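You operate a simulated robot arm through the tools that you are given. There is no shell and no other tool. Be economical: measure what you need, move in short steps, check, and stop when the job is done.

You run a simulated robot arm. Do the job below in one go: nothing can be reset, and whatever is moved stays where it is left.

JOB
Open the foot clamp, box the white cone, slip the red cone on the blue post and clamp it.

The check looks at the end state, three seconds after you hand in, the way a careful person would. Anything else that was tipped, shoved, dropped, spilled or broken makes it a failure.

ROBOT AND FRAMES
A 6-joint arm with a two-finger parallel gripper, fixed in place. Base frame: the origin is at the foot of the arm, x ahead of it, y to its left, z up; the work surface is at about z = 0.9. Readings come in m, degrees, newtons and seconds.
With the tool pointing down near the work surface it reaches from about 0.24 to 0.64 m from the base axis. Its first joint turns from -66.0 to 66.0 degrees. Payload 2.7 kg.
The tool frame sits at the grasp point between the pads (the TCP): z along the fingers, y along the line on which they close. The tips reach 0.023 m beyond it. Largest opening 0.094 m; finger width 0.038, thickness 0.01; the body of the gripper, 0.054 by 0.096 m, starts 0.039 m behind the TCP.
Orientation is that of the tool frame in the base frame, as [roll, pitch, yaw] about the fixed x, y, z axes, in that order (R = Rz(yaw) Ry(pitch) Rx(roll)). With the fingers straight down and closing along the base's y, the tool's x points along the base's -x, its y along +y and its z along -z.

CONTROLS
- The arm moves only by the tool drive_tool. Its argument "moves" is a list of rows, each a list of 3 entries, a list of its own where there are three numbers: the shift along the tool's x, y, z in units of 20 mm (1.0 is 20 mm), then the turn, a rotation vector about the tool's x, y, z in units of 6 degrees (1.0 is 6 degrees), then the finger opening in m, from 0 to 0.094. In form: [[[x, y, z], [ax, ay, az], claw], ...]. A call has 1 to 20 rows; each row shifts and turns the commanded pose from where the row before left it, along the tool's axes as they then stand. A call with a number of a shift or a turn outside -1 to 1 is refused whole. Each row takes 0.2 s and may step no farther than 0.05 m and 8.6 degrees from the row before; otherwise, or with a gripper value out of range, the whole call is refused. Where a pose cannot be reached the arm comes as near as it can. A force on the tool above 40 N (or 10 N above the force at the start of the call, whichever is more), or a blocked arm, ends the call early, and 0.2 s more pass. Each finger travels about 0.045 m/s and halts on what it meets, pressing with about 42 N; the grip force reading is that of the motor and also rises with nothing between the fingers. The clock runs only during rows and for 0.2 s after the last one: add rows that do not move to give the fingers time. The reply holds the time, the measured pose of the TCP, the force on the tool along the base axes, the opening and the grip force, in the units named above and with some noise.
- Cameras (640 x 400 px; columns grow to the right, rows downward): "scene" is fixed at [0.0895, -0.4463, 1.4045]; the picture's right is [0.62, -0.78, 0.00], its down [-0.44, -0.35, -0.83] and it looks along [0.65, 0.52, -0.56] (base axes); focal length 214 px, centre (320, 200). "wrist" rides on the gripper at [-0.039, 0, -0.044] in the tool frame; the picture's right is [0.00, -1.00, 0.00], its down [0.97, 0.00, -0.24] and it looks along [0.24, 0.00, 0.97] (tool axes); focal length 218 px, centre (320, 200). There is no depth. A picture from a camera that has moved, and an enlarged one, comes with that camera's place and axes in the base frame and with its lens.
- get_image(camera): a new picture of that camera. No time passes.
- zoom(camera, box): a new picture of the part [left, top, right, bottom] of that camera's present view, enlarged. No time passes.
- close_job(): hands the job in; it is judged then, once.

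Work in short steps. Places have to be worked out from the pictures, the camera data and where the tool is seen: move nearer, look again, correct. Check each grasp and each placing, and mend what went wrong. You have 120 turns and 64 pictures in all, those below and enlarged ones among them. Open the gripper and draw the arm clear of the work before you hand the job in, unless the task says otherwise; then end with one line.

The tools are called after ">>>" by a JSON object that holds its "method" and its "body". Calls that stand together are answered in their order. drive_tool: Moves the arm, as the interface text tells. Its arguments: {"type":"object","properties":{"moves":{"type":"array","items":{"type":"array"}}},"required":["moves"]} The other tools are called the same way: get_image (camera) takes a picture; zoom (camera, box) takes an enlarged picture of a part of a camera's view; close_job () hands the job in.

At the start:

```text
time_s: 0.0
position: [0.2218, -0.2815, 1.3043]
tool_rot: [179.9, 0.0, -179.9]
ft_force: [0.0, 0.5, 0.5]
gripper_width: 0.094
grasp_force: 0.1
```

scene: 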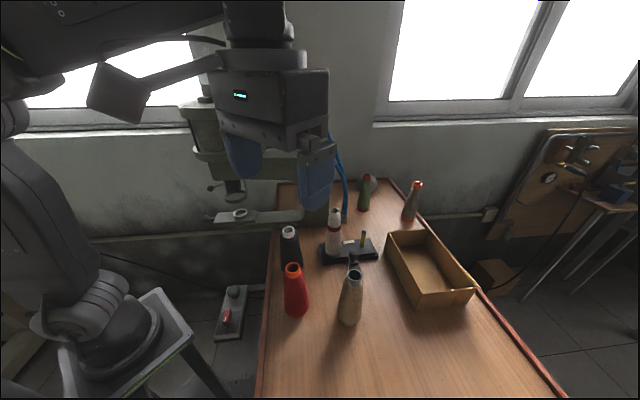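
wrist: 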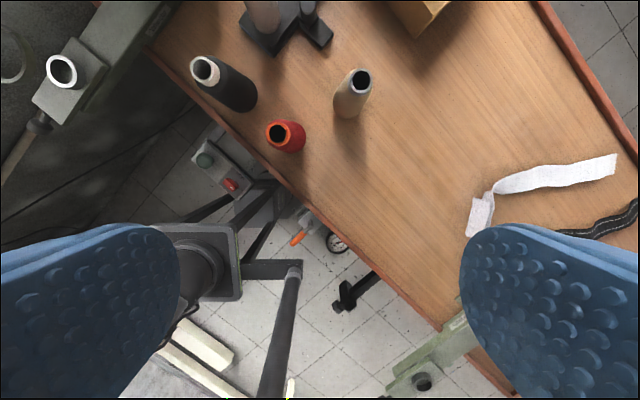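

The pictures show several cones, a fixture with a white cone on it, and a box. I'll zoom in on the fixture and the cones first.

>>> {"method": "zoom", "body": {"camera": "scene", "box": [260, 190, 420, 290]}}

>>> {"method": "zoom", "body": {"camera": "scene", "box": [240, 160, 500, 340]}}

>>> {"method": "zoom", "body": {"camera": "wrist", "box": [160, 0, 440, 175]}}

```text
4.00 times, centred on (340, 240) of scene
camera zoom: at [0.0895, -0.4463, 1.4045], right [0.62, -0.78, 0.0], down [-0.44, -0.35, -0.83], along [0.65, 0.52, -0.56], focal length 858 px, centre (240, 40)
```

zoom: 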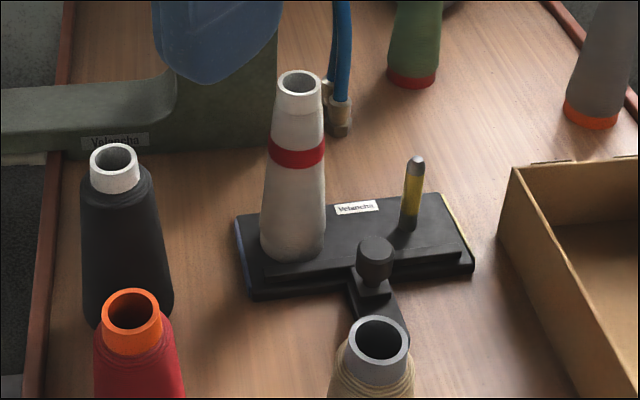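

```text
2.22 times, centred on (370, 250) of scene
camera zoom: at [0.0895, -0.4463, 1.4045], right [0.62, -0.78, 0.0], down [-0.44, -0.35, -0.83], along [0.65, 0.52, -0.56], focal length 477 px, centre (209, 89)
```

zoom: 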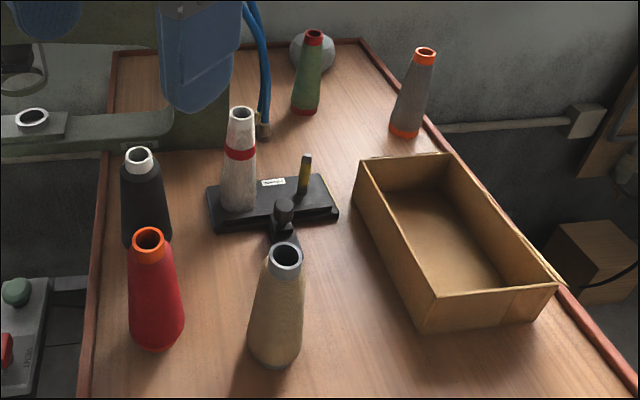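

```text
2.29 times, centred on (300, 88) of wrist
camera zoom: at [0.2619, -0.2815, 1.3486], right [0.0, -1.0, 0.0], down [-0.97, 0.0, 0.24], along [-0.24, 0.0, -0.97], focal length 499 px, centre (366, 457)
```

zoom: 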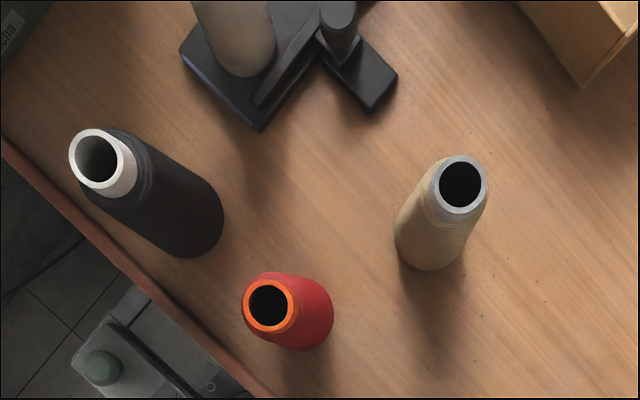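

White is on a two-post fixture at about (0.47, -0.19), and a yellow post stands at about (0.535, -0.255). The plate's left end is blue, so the white cone is probably on the blue post. I'll move above at height for a closer look at the clamp.

>>> {"method": "drive_tool", "body": {"moves": [[[-1, 0, 0], [0, 0, 0], 0.094], [[-1, 0, 0], [0, 0, 0], 0.094], [[-1, 0, 0], [0, 0, 0], 0.094], [[-1, 0, 0], [0, 0, 0], 0.094], [[-1, 0, 0], [0, 0, 0], 0.094], [[-1, 0, 0], [0, 0, 0], 0.094], [[-1, 0, 0], [0, 0, 0], 0.094], [[-1, 0, 0], [0, 0, 0], 0.094], [[-1, 0, 0], [0, 0, 0], 0.094], [[-1, 0, 0], [0, 0, 0], 0.094], [[-1, 0, 0], [0, 0, 0], 0.094], [[-1, 0, 0], [0, 0, 0], 0.094]]}}

>>> {"method": "get_image", "body": {"camera": "wrist"}}

>>> {"method": "get_image", "body": {"camera": "scene"}}

```text
time_s: 2.6
position: [0.4358, -0.2622, 1.2662]
tool_rot: [-179.9, 0.1, -179.9]
ft_force: [-0.9, 0.8, 0.4]
gripper_width: 0.0937
grasp_force: 0.1
out of reach, approached as far as the arm can: row 8, 9, 10, 11, 12
```

```text
58 pictures are left
camera wrist: at [0.4742, -0.2633, 1.3106], right [0.0, -1.0, 0.0], down [-0.97, 0.0, 0.24], along [-0.24, 0.0, -0.97], focal length 218 px, centre (320, 200)
```

wrist: 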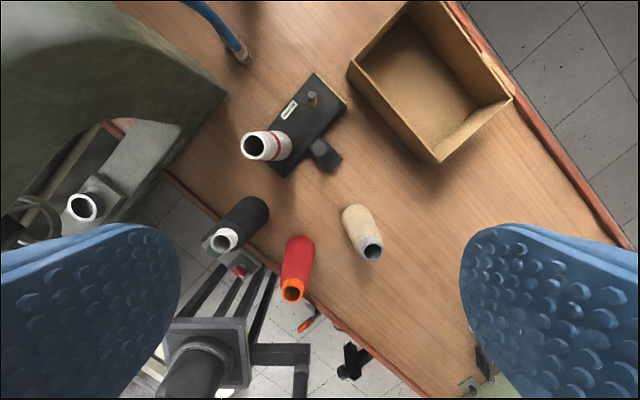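

```text
57 pictures are left
```

scene: 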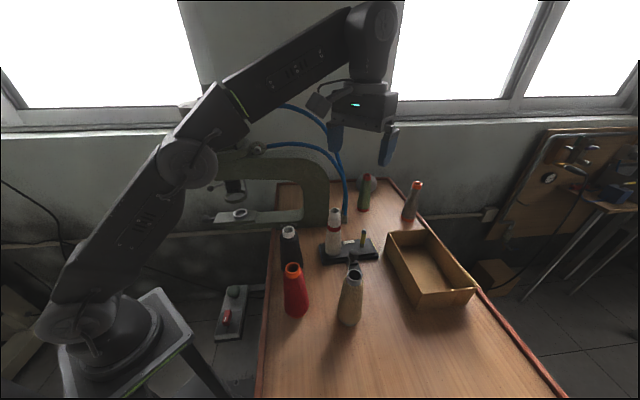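

The column of the machine is behind-left of the fixture. I zoom in on the fixture in this view.

>>> {"method": "zoom", "body": {"camera": "wrist", "box": [225, 55, 385, 185]}}

>>> {"method": "zoom", "body": {"camera": "scene", "box": [310, 200, 390, 280]}}

```text
3.08 times, centred on (305, 120) of wrist
camera zoom: at [0.4742, -0.2633, 1.3106], right [0.0, -1.0, 0.0], down [-0.97, 0.0, 0.24], along [-0.24, 0.0, -0.97], focal length 672 px, centre (366, 446)
```

zoom: 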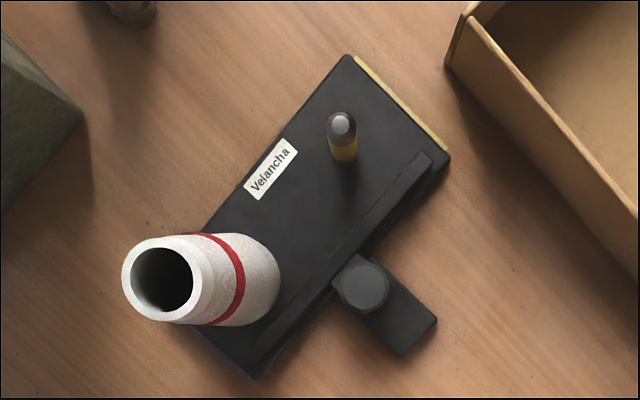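

```text
5.00 times, centred on (350, 240) of scene
camera zoom: at [0.0895, -0.4463, 1.4045], right [0.62, -0.78, 0.0], down [-0.44, -0.35, -0.83], along [0.65, 0.52, -0.56], focal length 1072 px, centre (170, 0)
```

zoom: 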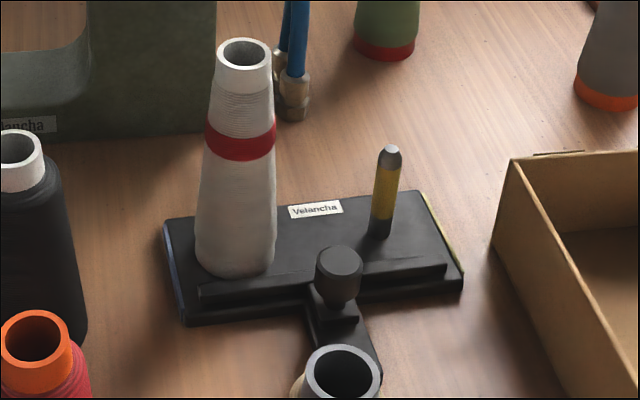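

Estimates so far:
- **Knob:** (0.470, -0.262), top at about z 0.955. It rides on a slide running along about 48° in the base frame.
- **White cone:** axis at (0.474, -0.191), top at about 1.065.
- **Yellow post:** (0.541, -0.251).

The clamp should open by pulling the knob away from the posts. I rotate the fingers to close across the slide and come partway down.

>>> {"method": "drive_tool", "body": {"moves": [[[0, 0, 0.7], [0, 0, -1], 0.094], [[0, 0, 0.7], [0, 0, -1], 0.094], [[0, 0, 0.7], [0, 0, -1], 0.094], [[0, 0, 0.7], [0, 0, -1], 0.094], [[0, 0, 0.7], [0, 0, -1], 0.08], [[0, 0, 0.7], [0, 0, -1], 0.07], [[0, 0, 0.7], [0, 0, -1], 0.06], [[0, 0, 0.7], [0, 0, -1], 0.05]]}}

>>> {"method": "get_image", "body": {"camera": "wrist"}}

```text
time_s: 4.4
position: [0.4342, -0.2617, 1.155]
tool_rot: [179.9, 0.1, -131.8]
ft_force: [1.0, -1.1, -0.5]
gripper_width: 0.0501
grasp_force: 0.1
```

```text
54 pictures are left
camera wrist: at [0.461, -0.2337, 1.1986], right [0.75, -0.67, 0.0], down [-0.65, -0.72, 0.24], along [-0.16, -0.18, -0.97], focal length 218 px, centre (320, 200)
```

wrist: 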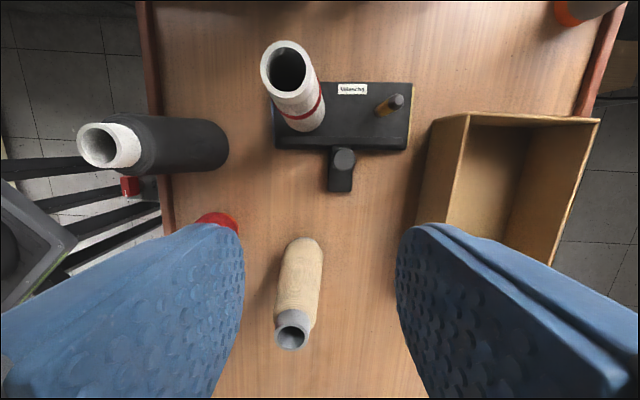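

The new view puts the knob at (0.471, -0.263), and the plate is square to the tool. I move above it, tilt 12° away from the cones and come down to just above the knob.

>>> {"method": "drive_tool", "body": {"moves": [[[-0.52, -0.71, 0], [0, 0, 0], 0.05], [[-0.52, -0.71, 0], [0, 0, 0], 0.05], [[0, 0, 0], [0, -1, 0], 0.05], [[0, 0, 0], [0, -1, 0], 0.05], [[0.2, 0, 0.944], [0, 0, 0], 0.05], [[0.2, 0, 0.944], [0, 0, 0], 0.05], [[0.2, 0, 0.944], [0, 0, 0], 0.05], [[0.2, 0, 0.944], [0, 0, 0], 0.05], [[0.2, 0, 0.944], [0, 0, 0], 0.05], [[0.2, 0, 0.944], [0, 0, 0], 0.05], [[0.2, 0, 0.944], [0, 0, 0], 0.05]]}}

>>> {"method": "get_image", "body": {"camera": "wrist"}}

>>> {"method": "zoom", "body": {"camera": "scene", "box": [270, 130, 430, 290]}}

```text
time_s: 6.8
position: [0.4714, -0.2657, 1.019]
tool_rot: [180.0, 12.0, -131.9]
ft_force: [0.4, -0.8, -0.1]
gripper_width: 0.0499
grasp_force: 0.0
```

```text
53 pictures are left
camera wrist: at [0.4899, -0.245, 1.0701], right [0.74, -0.67, 0.0], down [-0.67, -0.74, 0.03], along [-0.02, -0.03, -1.0], focal length 218 px, centre (320, 200)
```

wrist: 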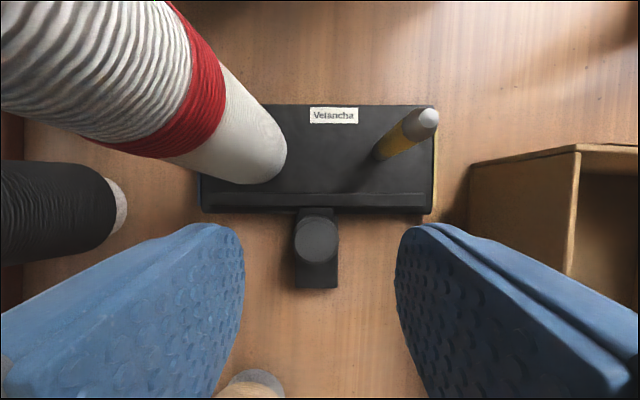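

```text
2.50 times, centred on (350, 210) of scene
camera zoom: at [0.0895, -0.4463, 1.4045], right [0.62, -0.78, 0.0], down [-0.44, -0.35, -0.83], along [0.65, 0.52, -0.56], focal length 536 px, centre (245, 175)
```

zoom: 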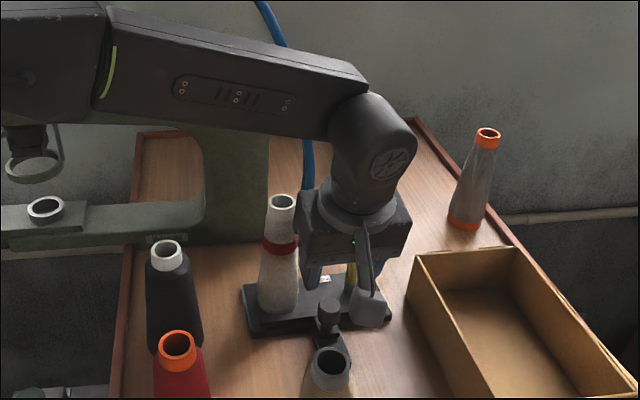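

The knob sits centred between the fingers. A box on the gripper's +x side would pass close to the tan cone, so I yaw a further 15° to swing it clear before descending on the knob.

>>> {"method": "drive_tool", "body": {"moves": [[[0, 0, 0], [0, 0, -1], 0.05], [[0, 0, 0], [0, 0, -1], 0.05], [[0, 0, 0], [0, 0, -0.5], 0.05], [[0.19, 0.05, 0.93], [0, 0, 0], 0.05], [[0.19, 0.05, 0.93], [0, 0, 0], 0.05], [[0.15, 0.04, 0.75], [0, 0, 0], 0.05]]}}

>>> {"method": "get_image", "body": {"camera": "wrist"}}

>>> {"method": "zoom", "body": {"camera": "scene", "box": [290, 190, 410, 310]}}

```text
time_s: 8.2
position: [0.4695, -0.2653, 0.9663]
tool_rot: [-176.9, 11.6, -116.5]
ft_force: [0.3, -0.9, -0.3]
gripper_width: 0.0497
grasp_force: 0.0
```

```text
51 pictures are left
camera wrist: at [0.4808, -0.2394, 1.0167], right [0.89, -0.46, 0.05], down [-0.46, -0.89, 0.04], along [0.03, -0.06, -1.0], focal length 218 px, centre (320, 200)
```

wrist: 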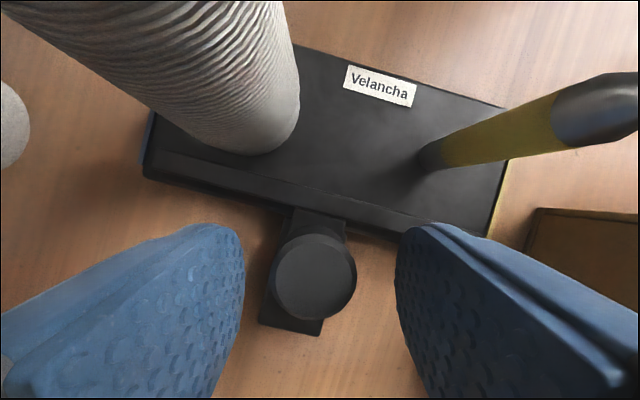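

```text
3.33 times, centred on (350, 250) of scene
camera zoom: at [0.0895, -0.4463, 1.4045], right [0.62, -0.78, 0.0], down [-0.44, -0.35, -0.83], along [0.65, 0.52, -0.56], focal length 715 px, centre (220, 33)
```

zoom: 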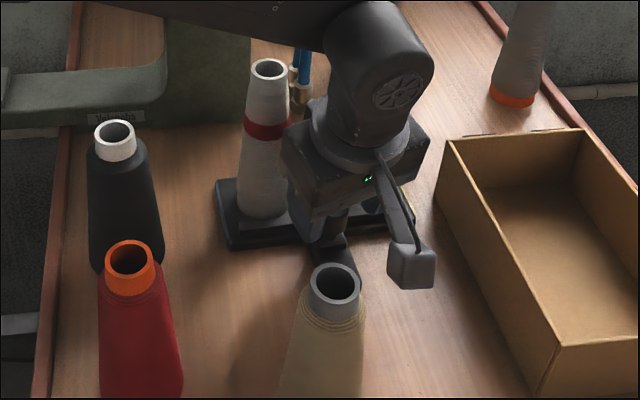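

The blue end of the plate is under the white cone, and the knob lies between the fingers. I go down 4 mm more and close on it.

>>> {"method": "drive_tool", "body": {"moves": [[[0.04, 0.01, 0.2], [0, 0, 0], 0.05], [[0, 0, 0], [0, 0, 0], 0.03], [[0, 0, 0], [0, 0, 0], 0.015], [[0, 0, 0], [0, 0, 0], 0.015], [[0, 0, 0], [0, 0, 0], 0.015]]}}

```text
time_s: 9.4
position: [0.4681, -0.2657, 0.9605]
tool_rot: [-177.0, 11.7, -116.5]
ft_force: [-8.3, 4.1, 1.0]
gripper_width: 0.0252
grasp_force: 42.1
```

Knob gripped at 0.025 m. I pull it outward along the slide by 10 mm and check the force.

>>> {"method": "drive_tool", "body": {"moves": [[[0.118, 0.032, -0.026], [0, 0, 0], 0.015], [[0.118, 0.032, -0.026], [0, 0, 0], 0.015], [[0.118, 0.032, -0.026], [0, 0, 0], 0.015], [[0.118, 0.032, -0.026], [0, 0, 0], 0.015]]}}

>>> {"method": "get_image", "body": {"camera": "wrist"}}

```text
time_s: 10.4
position: [0.4634, -0.2727, 0.9609]
tool_rot: [-176.9, 11.6, -116.7]
ft_force: [-0.8, 1.6, 0.3]
gripper_width: 0.0248
grasp_force: 42.0
```

```text
49 pictures are left
camera wrist: at [0.4742, -0.2464, 1.012], right [0.89, -0.46, 0.05], down [-0.46, -0.89, 0.04], along [0.03, -0.06, -1.0], focal length 218 px, centre (320, 200)
```

wrist: 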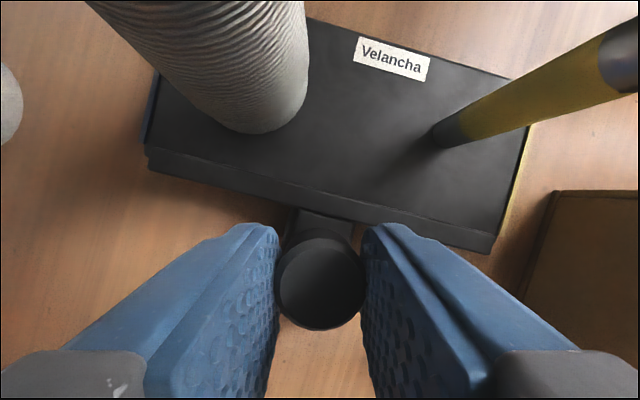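

The knob moved freely with the bar following it. I keep pulling until I feel a stop.

>>> {"method": "drive_tool", "body": {"moves": [[[0.118, 0.032, -0.026], [0, 0, 0], 0.015], [[0.118, 0.032, -0.026], [0, 0, 0], 0.015], [[0.118, 0.032, -0.026], [0, 0, 0], 0.015], [[0.118, 0.032, -0.026], [0, 0, 0], 0.015]]}}

>>> {"method": "get_image", "body": {"camera": "wrist"}}

```text
time_s: 11.4
position: [0.4577, -0.281, 0.961]
tool_rot: [-176.9, 11.5, -116.6]
ft_force: [0.2, 0.8, -0.2]
gripper_width: 0.0248
grasp_force: 42.2
```

```text
48 pictures are left
camera wrist: at [0.4672, -0.254, 1.0126], right [0.89, -0.46, 0.05], down [-0.46, -0.89, 0.04], along [0.03, -0.06, -1.0], focal length 218 px, centre (320, 200)
```

wrist: 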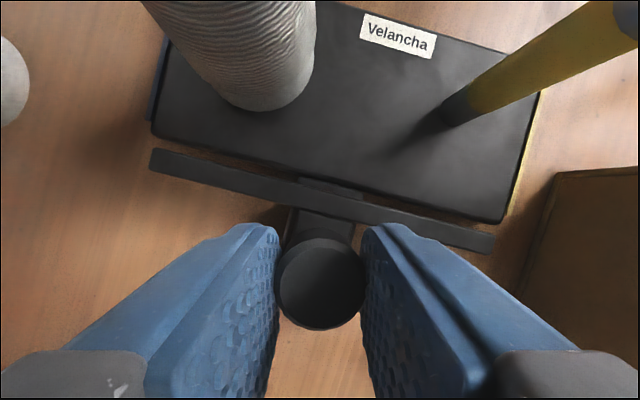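

The bar is now off the plate edge. I pull a little more to find the end stop.

>>> {"method": "drive_tool", "body": {"moves": [[[0.118, 0.032, -0.026], [0, 0, 0], 0.015], [[0.118, 0.032, -0.026], [0, 0, 0], 0.015], [[0.118, 0.032, -0.026], [0, 0, 0], 0.015], [[0.118, 0.032, -0.026], [0, 0, 0], 0.015]]}}

```text
time_s: 12.4
position: [0.4498, -0.2881, 0.9618]
tool_rot: [-177.0, 11.6, -116.7]
ft_force: [-0.3, 1.7, -1.4]
gripper_width: 0.0248
grasp_force: 41.5
```

>>> {"method": "get_image", "body": {"camera": "wrist"}}

>>> {"method": "zoom", "body": {"camera": "scene", "box": [300, 210, 400, 290]}}

```text
47 pictures are left
camera wrist: at [0.4606, -0.2621, 1.0128], right [0.89, -0.46, 0.05], down [-0.46, -0.89, 0.04], along [0.03, -0.06, -1.0], focal length 218 px, centre (320, 200)
```

wrist: 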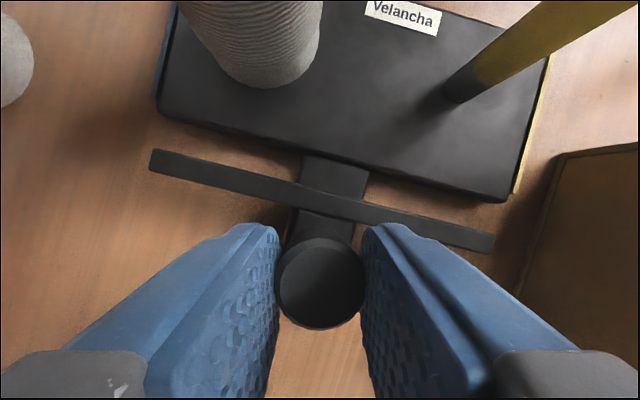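

```text
5.00 times, centred on (350, 250) of scene
camera zoom: at [0.0897, -0.4464, 1.4045], right [0.62, -0.78, 0.0], down [-0.44, -0.35, -0.83], along [0.65, 0.52, -0.56], focal length 1072 px, centre (170, -50)
```

zoom: 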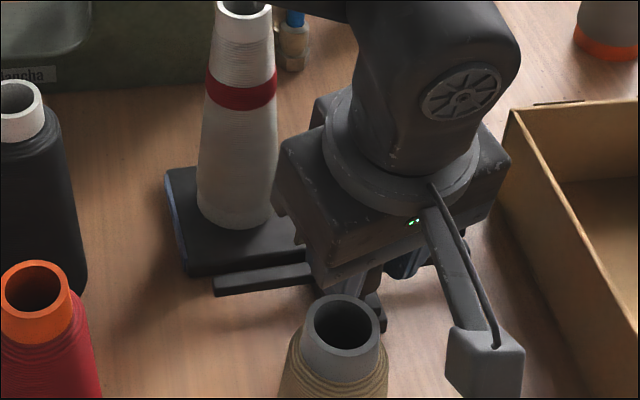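

The bar is about 29 mm clear of the cone foot, so the clamp is open. I release the knob and rise straight up.

>>> {"method": "drive_tool", "body": {"moves": [[[0, 0, 0], [0, 0, 0], 0.05], [[0, 0, 0], [0, 0, 0], 0.05], [[0, 0, 0], [0, 0, 0], 0.05], [[-0.2, -0.05, -0.97], [0, 0, 0], 0.05], [[-0.2, -0.05, -0.97], [0, 0, 0], 0.05], [[-0.2, -0.05, -0.97], [0, 0, 0], 0.05], [[-0.2, -0.05, -0.97], [0, 0, 0], 0.05], [[-0.2, -0.05, -0.97], [0, 0, 0], 0.05], [[-0.2, -0.05, -0.97], [0, 0, 0], 0.05], [[-0.2, -0.05, -0.97], [0, 0, 0], 0.05], [[-0.2, -0.05, -0.97], [0, 0, 0], 0.05], [[-0.2, -0.05, -0.97], [0, 0, 0], 0.05], [[-0.2, -0.05, -0.97], [0, 0, 0], 0.05], [[-0.2, -0.05, -0.97], [0, 0, 0], 0.06]]}}

>>> {"method": "get_image", "body": {"camera": "wrist"}}

```text
time_s: 15.4
position: [0.4489, -0.288, 1.1794]
tool_rot: [-176.9, 11.7, -116.8]
ft_force: [0.7, 0.2, 0.1]
gripper_width: 0.0602
grasp_force: 0.1
```

```text
45 pictures are left
camera wrist: at [0.4605, -0.2616, 1.2315], right [0.89, -0.46, 0.05], down [-0.46, -0.89, 0.04], along [0.03, -0.06, -1.0], focal length 218 px, centre (320, 200)
```

wrist: 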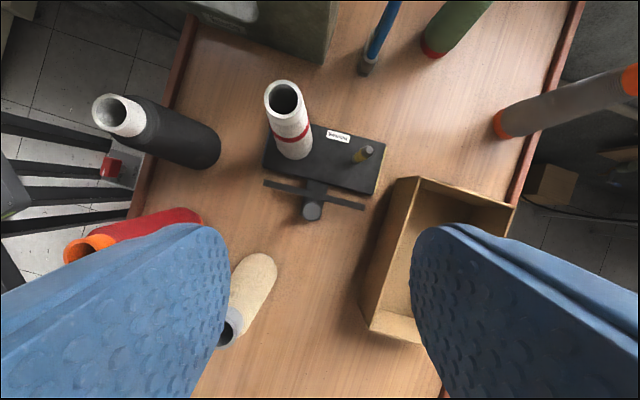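

The clamp stayed open. Now I reorient in place so the tool leans back with its fingers pointing outward (36° tilt), to take the white cone upright and still reach the box.

>>> {"method": "drive_tool", "body": {"moves": [[[0, 0, 0], [0, 0, 1], 0.07], [[0, 0, 0], [0, 0, 1], 0.07], [[0, 0, 0], [0, 0, 0.5], 0.07], [[0, 0, 0], [0, 1, 0], 0.07], [[0, 0, 0], [0, 1, 0], 0.07], [[0, 0, 0], [0, 0, 1], 0.07], [[0, 0, 0], [0, 0, 1], 0.07], [[0, 0, 0], [0, 0, 1], 0.07], [[0, 0, 0], [0, -1, 0], 0.07], [[0, 0, 0], [0, -1, 0], 0.07], [[0, 0, 0], [0, -1, 0], 0.07], [[0, 0, 0], [0, -1, 0], 0.07], [[0, 0, 0], [0, -1, 0], 0.07], [[0, 0, 0], [0, -1, 0], 0.07]]}}

>>> {"method": "get_image", "body": {"camera": "wrist"}}

>>> {"method": "get_image", "body": {"camera": "scene"}}

```text
time_s: 18.4
position: [0.4491, -0.2885, 1.1799]
tool_rot: [-179.9, 36.1, -149.9]
ft_force: [-0.2, 0.2, 0.6]
gripper_width: 0.0699
grasp_force: 0.1
```

```text
44 pictures are left
camera wrist: at [0.4538, -0.2856, 1.2389], right [0.5, -0.87, 0.0], down [-0.8, -0.46, -0.38], along [0.33, 0.19, -0.93], focal length 218 px, centre (320, 200)
```

wrist: 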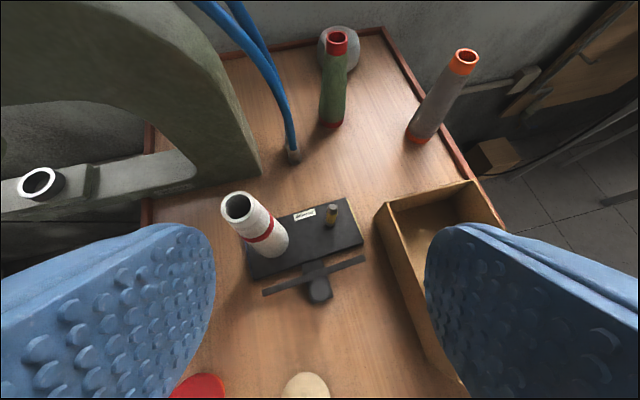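

```text
43 pictures are left
```

scene: 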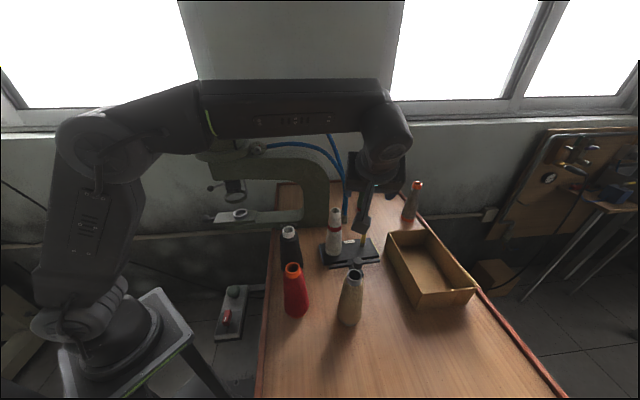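

White's top is confirmed at about (0.476, -0.192). I move to a pre-grasp point 90 mm back along the tool axis.

>>> {"method": "drive_tool", "body": {"moves": [[[0.32, 0.876, 0.834], [0, 0, 0], 0.07], [[0.32, 0.876, 0.834], [0, 0, 0], 0.07], [[0.32, 0.876, 0.834], [0, 0, 0], 0.07], [[0.32, 0.876, 0.834], [0, 0, 0], 0.07], [[0, 0, 0], [0, 0, 0], 0.07]]}}

>>> {"method": "get_image", "body": {"camera": "wrist"}}

```text
time_s: 19.6
position: [0.4305, -0.2189, 1.1097]
tool_rot: [-179.9, 36.0, -149.9]
ft_force: [-0.8, -0.5, -0.2]
gripper_width: 0.0699
grasp_force: 0.0
```

```text
42 pictures are left
camera wrist: at [0.4356, -0.2159, 1.1685], right [0.5, -0.87, 0.0], down [-0.8, -0.46, -0.38], along [0.33, 0.19, -0.93], focal length 218 px, centre (320, 200)
```

wrist: 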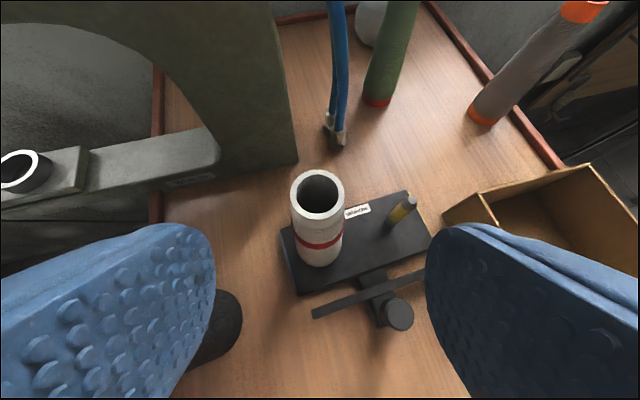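

The cone is centred between the fingers. I advance along the tool axis to the grasp height.

>>> {"method": "drive_tool", "body": {"moves": [[[0, 0, 0.9], [0, 0, 0], 0.07], [[0, 0, 0.9], [0, 0, 0], 0.07], [[0, 0, 0.9], [0, 0, 0], 0.07], [[0, 0, 0.9], [0, 0, 0], 0.07], [[0, 0, 0.85], [0, 0, 0], 0.07], [[0, 0, 0], [0, 0, 0], 0.07]]}}

>>> {"method": "get_image", "body": {"camera": "wrist"}}

>>> {"method": "zoom", "body": {"camera": "scene", "box": [270, 150, 430, 290]}}

```text
time_s: 21.0
position: [0.4758, -0.1924, 1.0379]
tool_rot: [-180.0, 36.1, -149.8]
ft_force: [0.2, 0.8, -0.1]
gripper_width: 0.0702
grasp_force: 0.1
```

```text
41 pictures are left
camera wrist: at [0.4812, -0.1904, 1.0971], right [0.5, -0.87, 0.0], down [-0.8, -0.46, -0.38], along [0.33, 0.19, -0.93], focal length 218 px, centre (320, 200)
```

wrist: 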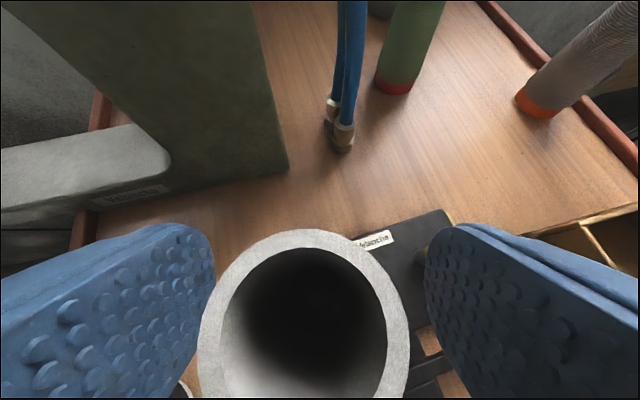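

```text
2.86 times, centred on (350, 220) of scene
camera zoom: at [0.0895, -0.4463, 1.4045], right [0.62, -0.78, 0.0], down [-0.44, -0.35, -0.83], along [0.65, 0.52, -0.56], focal length 613 px, centre (234, 143)
```

zoom: 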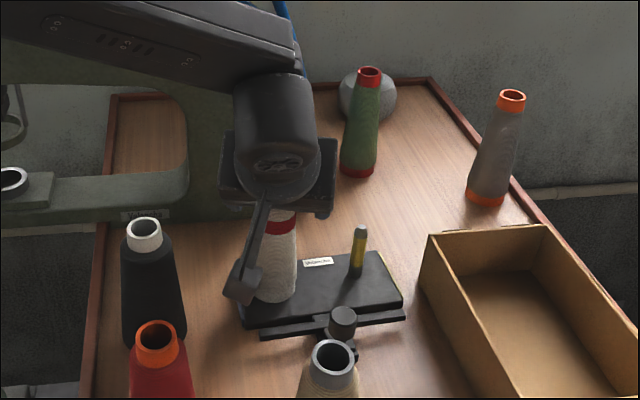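

The cone is within 2 mm of centre. I shift slightly and close on it.

>>> {"method": "drive_tool", "body": {"moves": [[[0, 0.1, 0], [0, 0, 0], 0.06], [[0, 0, 0], [0, 0, 0], 0.045], [[0, 0, 0], [0, 0, 0], 0.03], [[0, 0, 0], [0, 0, 0], 0.015], [[0, 0, 0], [0, 0, 0], 0.015], [[0, 0, 0], [0, 0, 0], 0.015]]}}

```text
time_s: 22.4
position: [0.4753, -0.1903, 1.0385]
tool_rot: [179.9, 35.9, -150.0]
ft_force: [0.5, -0.4, -1.1]
gripper_width: 0.0332
grasp_force: 41.9
```

Gripped at 0.033 m. I lift straight up.

>>> {"method": "drive_tool", "body": {"moves": [[[-0.294, 0, -0.405], [0, 0, 0], 0.015], [[-0.294, 0, -0.405], [0, 0, 0], 0.015], [[-0.588, 0, -0.809], [0, 0, 0], 0.015], [[-0.588, 0, -0.809], [0, 0, 0], 0.015], [[-0.588, 0, -0.809], [0, 0, 0], 0.015], [[-0.588, 0, -0.809], [0, 0, 0], 0.015]]}}

>>> {"method": "get_image", "body": {"camera": "scene"}}

>>> {"method": "get_image", "body": {"camera": "wrist"}}

```text
time_s: 23.8
position: [0.4761, -0.1905, 1.1389]
tool_rot: [-180.0, 35.9, -149.9]
ft_force: [-0.2, 0.1, -0.7]
gripper_width: 0.0334
grasp_force: 42.3
```

```text
39 pictures are left
```

scene: 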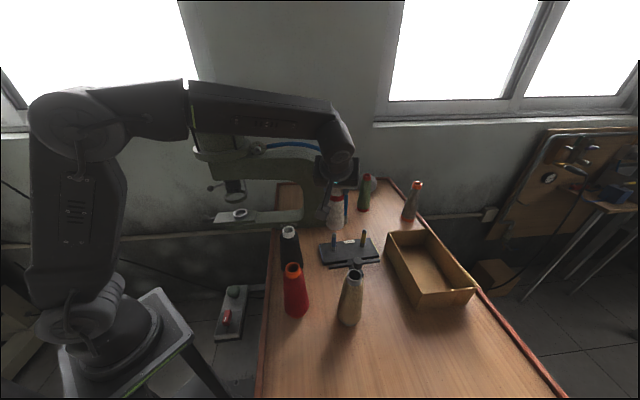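

```text
38 pictures are left
camera wrist: at [0.4813, -0.1884, 1.1983], right [0.5, -0.87, 0.0], down [-0.8, -0.46, -0.38], along [0.32, 0.19, -0.93], focal length 218 px, centre (320, 200)
```

wrist: 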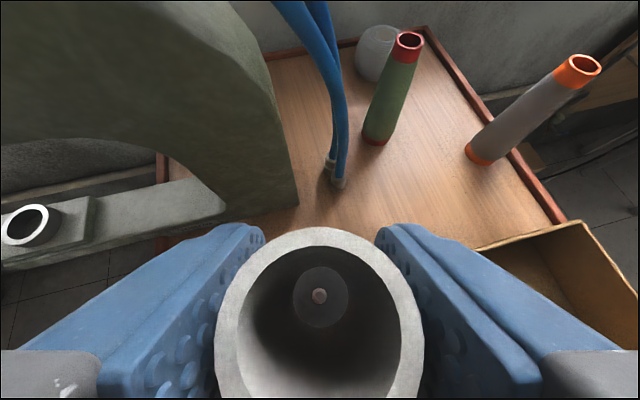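

>>> {"method": "zoom", "body": {"camera": "scene", "box": [300, 170, 400, 270]}}

```text
4.00 times, centred on (350, 220) of scene
camera zoom: at [0.0895, -0.4463, 1.4045], right [0.62, -0.78, 0.0], down [-0.44, -0.35, -0.83], along [0.65, 0.52, -0.56], focal length 858 px, centre (200, 120)
```

zoom: 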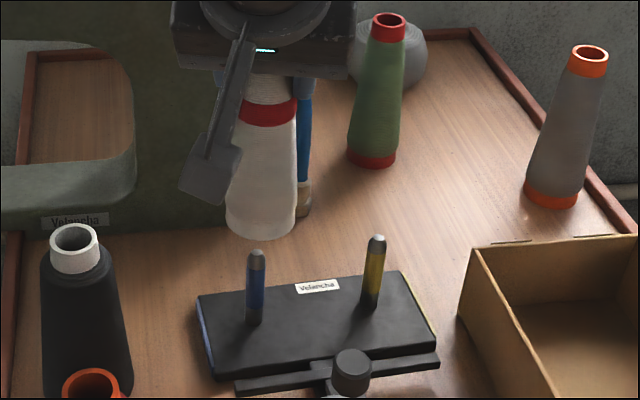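

The cone came free of the post cleanly and hangs upright; the blue post is exposed. I carry the cone partway toward the box, then turn about the vertical.

>>> {"method": "drive_tool", "body": {"moves": [[[0.225, -0.898, -0.163], [0, 0, 0], 0.015], [[0.225, -0.898, -0.163], [0, 0, 0], 0.015], [[0.225, -0.898, -0.163], [0, 0, 0], 0.015], [[0.225, -0.898, -0.163], [0, 0, 0], 0.015], [[0.225, -0.898, -0.163], [0, 0, 0], 0.015], [[0.225, -0.898, -0.163], [0, 0, 0], 0.015], [[0, 0, 0], [0.588, 0, 0.809], 0.015], [[0, 0, 0], [0.588, 0, 0.809], 0.015], [[0, 0, 0], [0.588, 0, 0.809], 0.015], [[0, 0, 0], [0.588, 0, 0.809], 0.015], [[0, 0, 0], [0.588, 0, 0.809], 0.015], [[0, 0, 0], [0.588, 0, 0.809], 0.015], [[0, 0, 0], [0.588, 0, 0.809], 0.015], [[0, 0, 0], [0.588, 0, 0.809], 0.015], [[0, 0, 0], [0.588, 0, 0.809], 0.015], [[0, 0, 0], [0.588, 0, 0.809], 0.015]]}}

>>> {"method": "get_image", "body": {"camera": "scene"}}

>>> {"method": "get_image", "body": {"camera": "wrist"}}

```text
time_s: 27.2
position: [0.5003, -0.2998, 1.1381]
tool_rot: [-179.9, 36.0, 150.0]
ft_force: [0.1, 0.1, 0.0]
gripper_width: 0.0333
grasp_force: 41.8
```

```text
36 pictures are left
```

scene: 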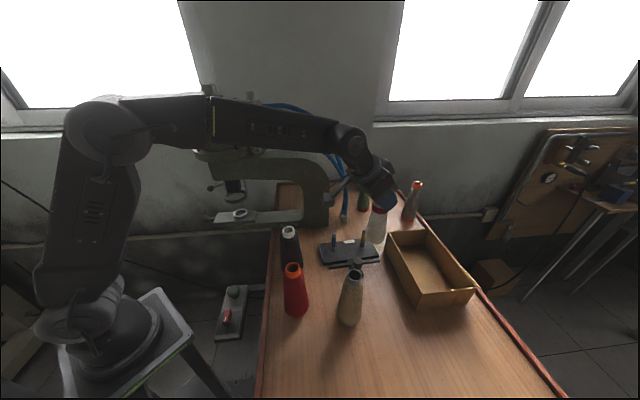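

```text
35 pictures are left
camera wrist: at [0.505, -0.3035, 1.1974], right [-0.5, -0.87, 0.0], down [-0.8, 0.46, -0.38], along [0.33, -0.19, -0.93], focal length 218 px, centre (320, 200)
```

wrist: 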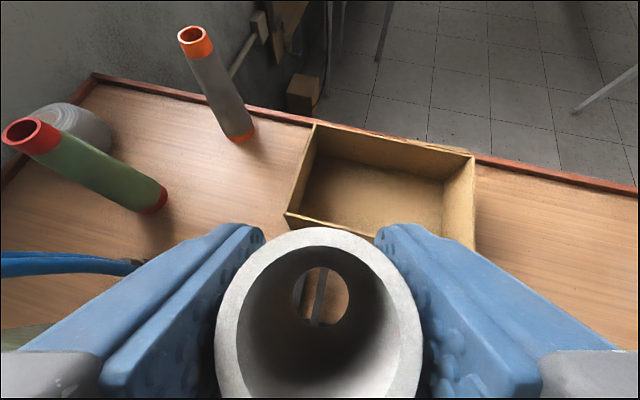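

The box corners are consistent: A (0.60, -0.305), B (0.457, -0.45), C (0.55, -0.55), D (0.694, -0.40). I move the cone over (0.560, -0.418), inside the box.

>>> {"method": "drive_tool", "body": {"moves": [[[-0.641, -0.516, 0.466], [0, 0, 0], 0.015], [[-0.641, -0.516, 0.466], [0, 0, 0], 0.015], [[-0.641, -0.516, 0.466], [0, 0, 0], 0.015], [[-0.641, -0.516, 0.466], [0, 0, 0], 0.015], [[-0.641, -0.516, 0.466], [0, 0, 0], 0.015], [[-0.641, -0.516, 0.466], [0, 0, 0], 0.015], [[-0.641, -0.516, 0.466], [0, 0, 0], 0.015]]}}

>>> {"method": "zoom", "body": {"camera": "scene", "box": [340, 170, 500, 320]}}

>>> {"method": "get_image", "body": {"camera": "wrist"}}

```text
time_s: 28.8
position: [0.5606, -0.4183, 1.1381]
tool_rot: [-179.8, 36.1, 150.2]
ft_force: [0.5, 0.9, 0.2]
gripper_width: 0.0328
grasp_force: 42.4
```

```text
2.67 times, centred on (420, 245) of scene
camera zoom: at [0.0894, -0.4463, 1.4045], right [0.62, -0.78, 0.0], down [-0.44, -0.35, -0.83], along [0.65, 0.52, -0.56], focal length 572 px, centre (53, 80)
```

zoom: 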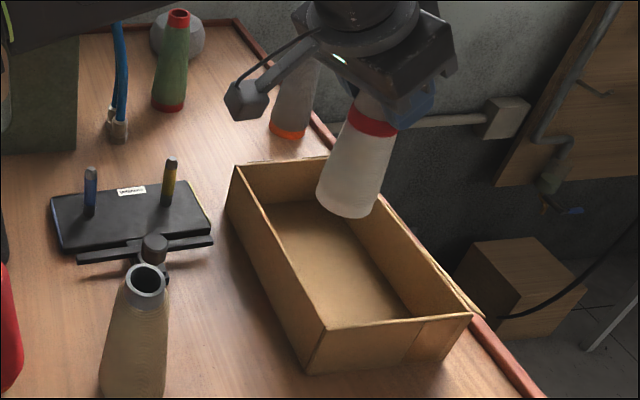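

```text
33 pictures are left
camera wrist: at [0.5653, -0.4217, 1.1976], right [-0.5, -0.87, 0.0], down [-0.8, 0.46, -0.38], along [0.33, -0.19, -0.93], focal length 218 px, centre (320, 200)
```

wrist: 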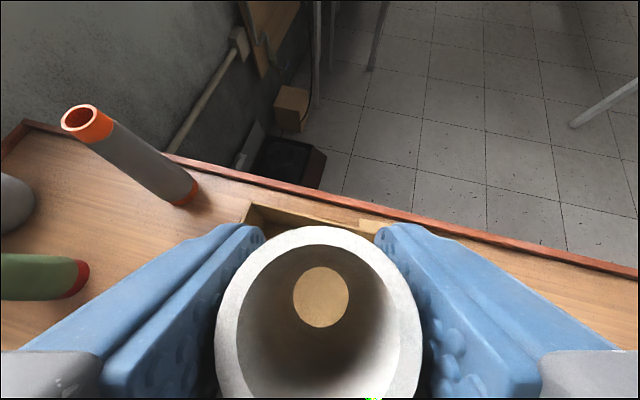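

The cone is over the box with its bottom at about z 1.02. I lower it 100 mm straight down.

>>> {"method": "drive_tool", "body": {"moves": [[[0.588, 0, 0.809], [0, 0, 0], 0.015], [[0.588, 0, 0.809], [0, 0, 0], 0.015], [[0.588, 0, 0.809], [0, 0, 0], 0.015], [[0.588, 0, 0.809], [0, 0, 0], 0.015], [[0.588, 0, 0.809], [0, 0, 0], 0.015]]}}

>>> {"method": "zoom", "body": {"camera": "scene", "box": [340, 170, 500, 320]}}

```text
time_s: 30.0
position: [0.5619, -0.4189, 1.0375]
tool_rot: [-179.9, 36.1, 150.1]
ft_force: [0.3, -0.3, -0.7]
gripper_width: 0.033
grasp_force: 42.1
```

```text
2.67 times, centred on (420, 245) of scene
camera zoom: at [0.0895, -0.4463, 1.4045], right [0.62, -0.78, 0.0], down [-0.44, -0.35, -0.83], along [0.65, 0.52, -0.56], focal length 572 px, centre (53, 80)
```

zoom: 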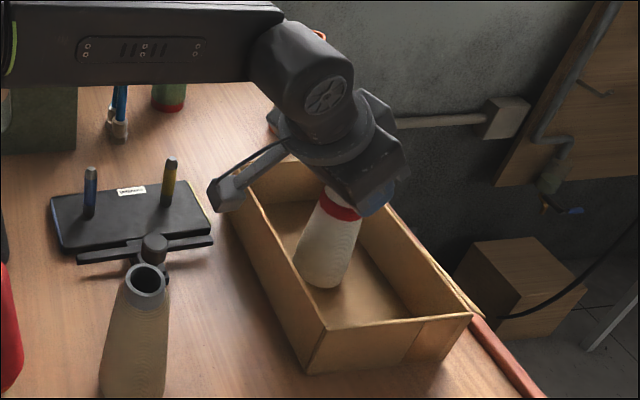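

It is inside the walls and still just above the floor. I ease down in small steps to touch.

>>> {"method": "drive_tool", "body": {"moves": [[[0.118, 0, 0.162], [0, 0, 0], 0.015], [[0.118, 0, 0.162], [0, 0, 0], 0.015], [[0.0588, 0, 0.081], [0, 0, 0], 0.015]]}}

```text
time_s: 30.8
position: [0.5592, -0.4177, 1.0308]
tool_rot: [-179.9, 36.1, 150.1]
ft_force: [0.5, 0.5, 5.6]
gripper_width: 0.033
grasp_force: 42.3
```

The force shows the cone has touched the box floor. I release it.

>>> {"method": "drive_tool", "body": {"moves": [[[0, 0, 0], [0, 0, 0], 0.036], [[0, 0, 0], [0, 0, 0], 0.042], [[0, 0, 0], [0, 0, 0], 0.055], [[0, 0, 0], [0, 0, 0], 0.07], [[0, 0, 0], [0, 0, 0], 0.07]]}}

>>> {"method": "get_image", "body": {"camera": "wrist"}}

>>> {"method": "zoom", "body": {"camera": "scene", "box": [340, 170, 500, 320]}}

```text
time_s: 32.0
position: [0.5598, -0.4181, 1.0294]
tool_rot: [-179.8, 36.0, 150.0]
ft_force: [0.4, -0.3, -0.2]
gripper_width: 0.0699
grasp_force: 0.1
```

```text
31 pictures are left
camera wrist: at [0.5644, -0.4218, 1.0879], right [-0.5, -0.87, 0.0], down [-0.8, 0.46, -0.38], along [0.33, -0.19, -0.93], focal length 218 px, centre (320, 200)
```

wrist: 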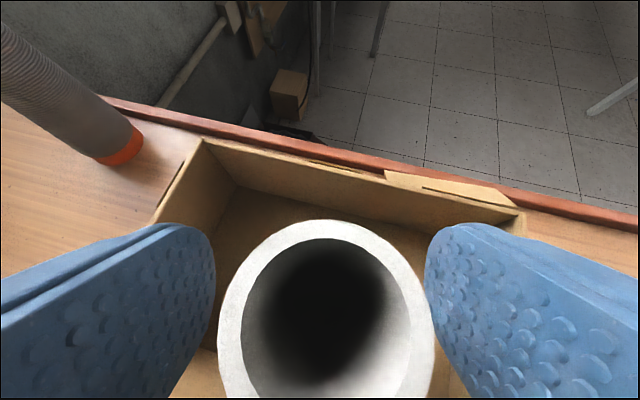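

```text
2.67 times, centred on (420, 245) of scene
camera zoom: at [0.0895, -0.4463, 1.4045], right [0.62, -0.78, 0.0], down [-0.44, -0.35, -0.83], along [0.65, 0.52, -0.56], focal length 572 px, centre (53, 80)
```

zoom: 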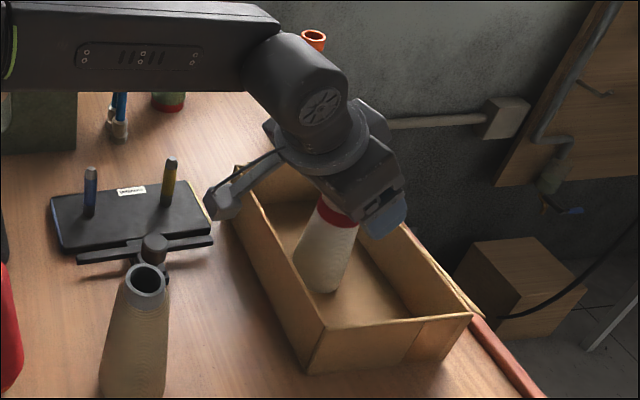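

The cone stands free in the box. I withdraw back along the tool axis.

>>> {"method": "drive_tool", "body": {"moves": [[[0, 0, -0.5], [0, 0, 0], 0.07], [[0, 0, -1], [0, 0, 0], 0.07], [[0, 0, -1], [0, 0, 0], 0.07], [[0, 0, -1], [0, 0, 0], 0.07], [[0, 0, -1], [0, 0, 0], 0.07], [[0, 0, -1], [0, 0, 0], 0.07], [[-0.588, 0, -0.809], [0, 0, 0], 0.07]]}}

>>> {"method": "zoom", "body": {"camera": "scene", "box": [340, 170, 500, 320]}}

```text
time_s: 33.6
position: [0.5029, -0.3854, 1.138]
tool_rot: [-179.9, 36.0, 150.1]
ft_force: [-0.2, -0.2, 0.0]
gripper_width: 0.0699
grasp_force: 0.2
```

```text
2.67 times, centred on (420, 245) of scene
camera zoom: at [0.0895, -0.4463, 1.4045], right [0.62, -0.78, 0.0], down [-0.44, -0.35, -0.83], along [0.65, 0.52, -0.56], focal length 572 px, centre (53, 80)
```

zoom: 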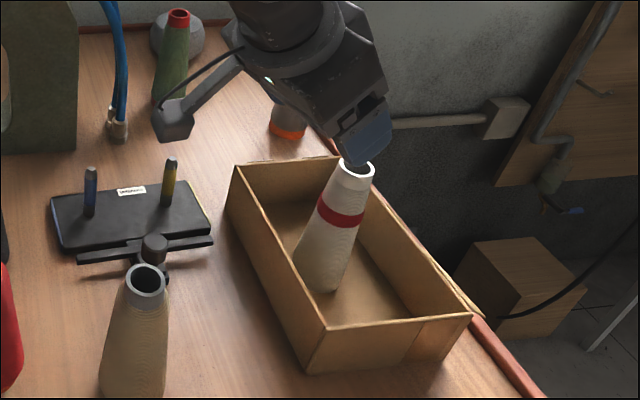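

White stands upright in the box, free of the gripper. Next I return the tool to vertical at yaw 180 and move over the red cone, estimated at (0.275, -0.227).

>>> {"method": "drive_tool", "body": {"moves": [[[0, 0, 0], [0, 1, 0], 0.07], [[0, 0, 0], [0, 1, 0], 0.07], [[0, 0, 0], [0, 1, 0], 0.07], [[0, 0, 0], [0, 1, 0], 0.07], [[0, 0, 0], [0, 1, 0], 0.07], [[0, 0, 0], [0, 1, 0], 0.07], [[0, 0, 0], [0, 0, -1], 0.07], [[0, 0, 0], [0, 0, -1], 0.07], [[0, 0, 0], [0, 0, -1], 0.07], [[0, 0, 0], [0, 0, -1], 0.07], [[0, 0, 0], [0, 0, -1], 0.07]]}}

>>> {"method": "drive_tool", "body": {"moves": [[[0.95, 0.66, 0], [0, 0, 0], 0.07], [[0.95, 0.66, 0], [0, 0, 0], 0.07], [[0.95, 0.66, 0], [0, 0, 0], 0.07], [[0.95, 0.66, 0], [0, 0, 0], 0.07], [[0.95, 0.66, 0], [0, 0, 0], 0.07], [[0.95, 0.66, 0], [0, 0, 0], 0.07], [[0.95, 0.66, 0], [0, 0, 0], 0.07], [[0.95, 0.66, 0], [0, 0, 0], 0.07], [[0.95, 0.66, 0], [0, 0, 0], 0.07], [[0.95, 0.66, 0], [0, 0, 0], 0.07], [[0.95, 0.66, 0], [0, 0, 0], 0.07], [[0.95, 0.66, 0], [0, 0, 0], 0.07]]}}

>>> {"method": "get_image", "body": {"camera": "wrist"}}

>>> {"method": "get_image", "body": {"camera": "scene"}}

```text
time_s: 36.0
position: [0.4714, -0.3644, 1.1207]
tool_rot: [-179.9, -0.2, -179.8]
ft_force: [0.0, -0.1, 0.4]
gripper_width: 0.0699
grasp_force: 0.0
out of reach, approached as far as the arm can: row 4, 5, 6
```

```text
time_s: 38.6
position: [0.2398, -0.2063, 1.1212]
tool_rot: [-179.9, 0.0, -179.9]
ft_force: [0.0, 0.4, 0.1]
gripper_width: 0.0702
grasp_force: 0.0
```

```text
28 pictures are left
camera wrist: at [0.2794, -0.206, 1.1654], right [0.0, -1.0, 0.0], down [-0.97, 0.0, 0.24], along [-0.24, 0.0, -0.97], focal length 218 px, centre (320, 200)
```

wrist: 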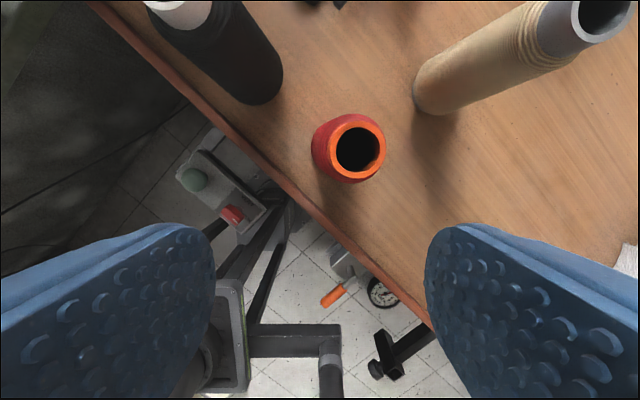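

```text
27 pictures are left
```

scene: 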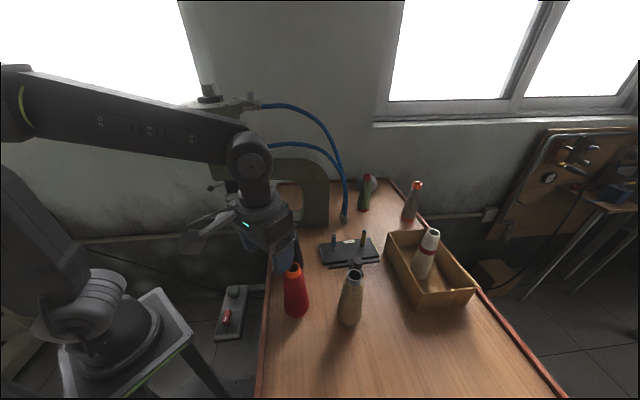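

Red's top is at about (0.278, -0.225). I move above it and come partway down.

>>> {"method": "drive_tool", "body": {"moves": [[[-0.96, -0.465, 0], [0, 0, 0], 0.07], [[-0.96, -0.465, 0], [0, 0, 0], 0.07], [[0, 0, 1], [0, 0, 0], 0.07], [[0, 0, 1], [0, 0, 0], 0.07]]}}

>>> {"method": "get_image", "body": {"camera": "wrist"}}

>>> {"method": "zoom", "body": {"camera": "scene", "box": [230, 200, 370, 330]}}

```text
time_s: 39.6
position: [0.2817, -0.2246, 1.0813]
tool_rot: [-179.9, 0.0, -179.9]
ft_force: [-0.2, -0.8, 0.3]
gripper_width: 0.0699
grasp_force: 0.0
```

```text
26 pictures are left
camera wrist: at [0.3204, -0.2248, 1.1252], right [0.0, -1.0, 0.0], down [-0.97, 0.0, 0.24], along [-0.24, 0.0, -0.97], focal length 218 px, centre (320, 200)
```

wrist: 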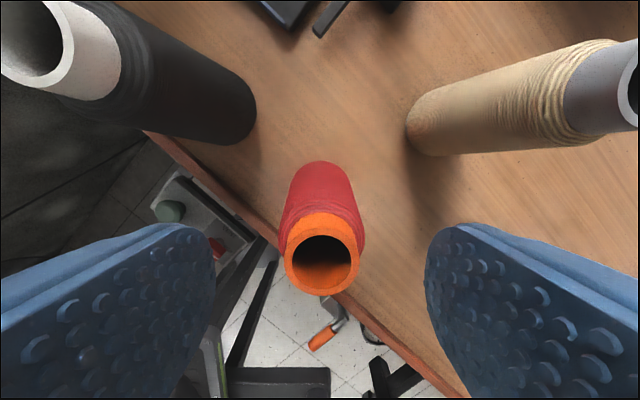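

```text
3.08 times, centred on (300, 265) of scene
camera zoom: at [0.0895, -0.4463, 1.4045], right [0.62, -0.78, 0.0], down [-0.44, -0.35, -0.83], along [0.65, 0.52, -0.56], focal length 660 px, centre (382, 0)
```

zoom: 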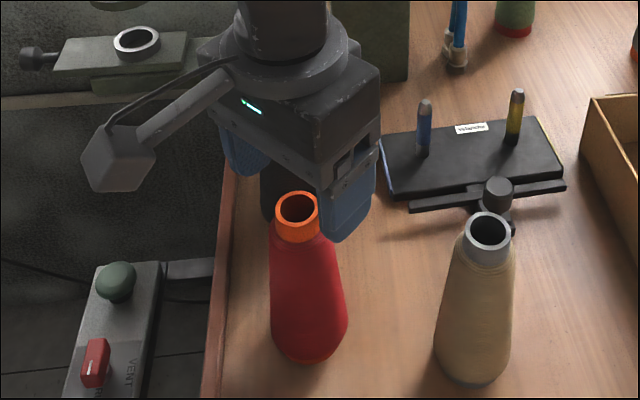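

Red's top centre is (0.277, -0.2255). I correct by 4 mm, descend to grasp height and look again.

>>> {"method": "drive_tool", "body": {"moves": [[[0.21, -0.05, 0], [0, 0, 0], 0.07], [[0, 0, 1], [0, 0, 0], 0.07], [[0, 0, 1], [0, 0, 0], 0.07], [[0, 0, 0.95], [0, 0, 0], 0.07], [[0, 0, 0], [0, 0, 0], 0.07]]}}

>>> {"method": "zoom", "body": {"camera": "scene", "box": [230, 200, 370, 330]}}

>>> {"method": "get_image", "body": {"camera": "wrist"}}

```text
time_s: 40.8
position: [0.2765, -0.2255, 1.0228]
tool_rot: [-179.9, 0.0, -179.9]
ft_force: [-0.7, -0.6, 0.9]
gripper_width: 0.07
grasp_force: 0.0
```

```text
3.08 times, centred on (300, 265) of scene
camera zoom: at [0.0895, -0.4463, 1.4045], right [0.62, -0.78, 0.0], down [-0.44, -0.35, -0.83], along [0.65, 0.52, -0.56], focal length 660 px, centre (382, 0)
```

zoom: 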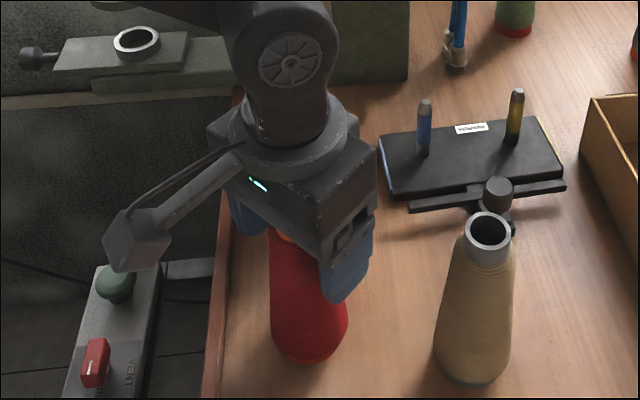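

```text
23 pictures are left
camera wrist: at [0.3162, -0.2255, 1.0672], right [0.0, -1.0, 0.0], down [-0.97, 0.0, 0.24], along [-0.24, 0.0, -0.97], focal length 218 px, centre (320, 200)
```

wrist: 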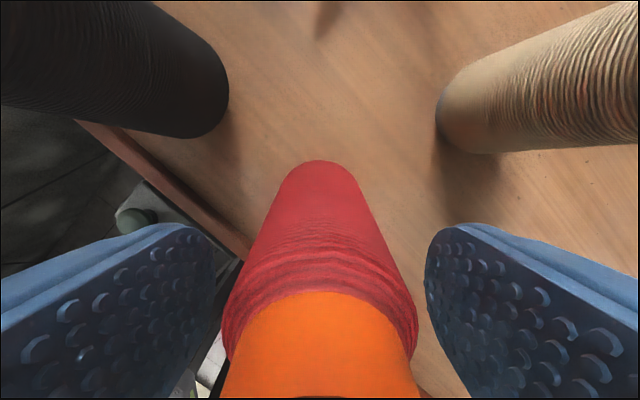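

The red cone is centred between the fingers. I close on it.

>>> {"method": "drive_tool", "body": {"moves": [[[0, 0, 0], [0, 0, 0], 0.055], [[0, 0, 0], [0, 0, 0], 0.04], [[0, 0, 0], [0, 0, 0], 0.03], [[0, 0, 0], [0, 0, 0], 0.015], [[0, 0, 0], [0, 0, 0], 0.015], [[0, 0, 0], [0, 0, 0], 0.015]]}}

```text
time_s: 42.2
position: [0.2774, -0.2248, 1.0238]
tool_rot: [-179.9, 0.0, 180.0]
ft_force: [-0.5, -0.3, -0.4]
gripper_width: 0.0415
grasp_force: 42.1
```

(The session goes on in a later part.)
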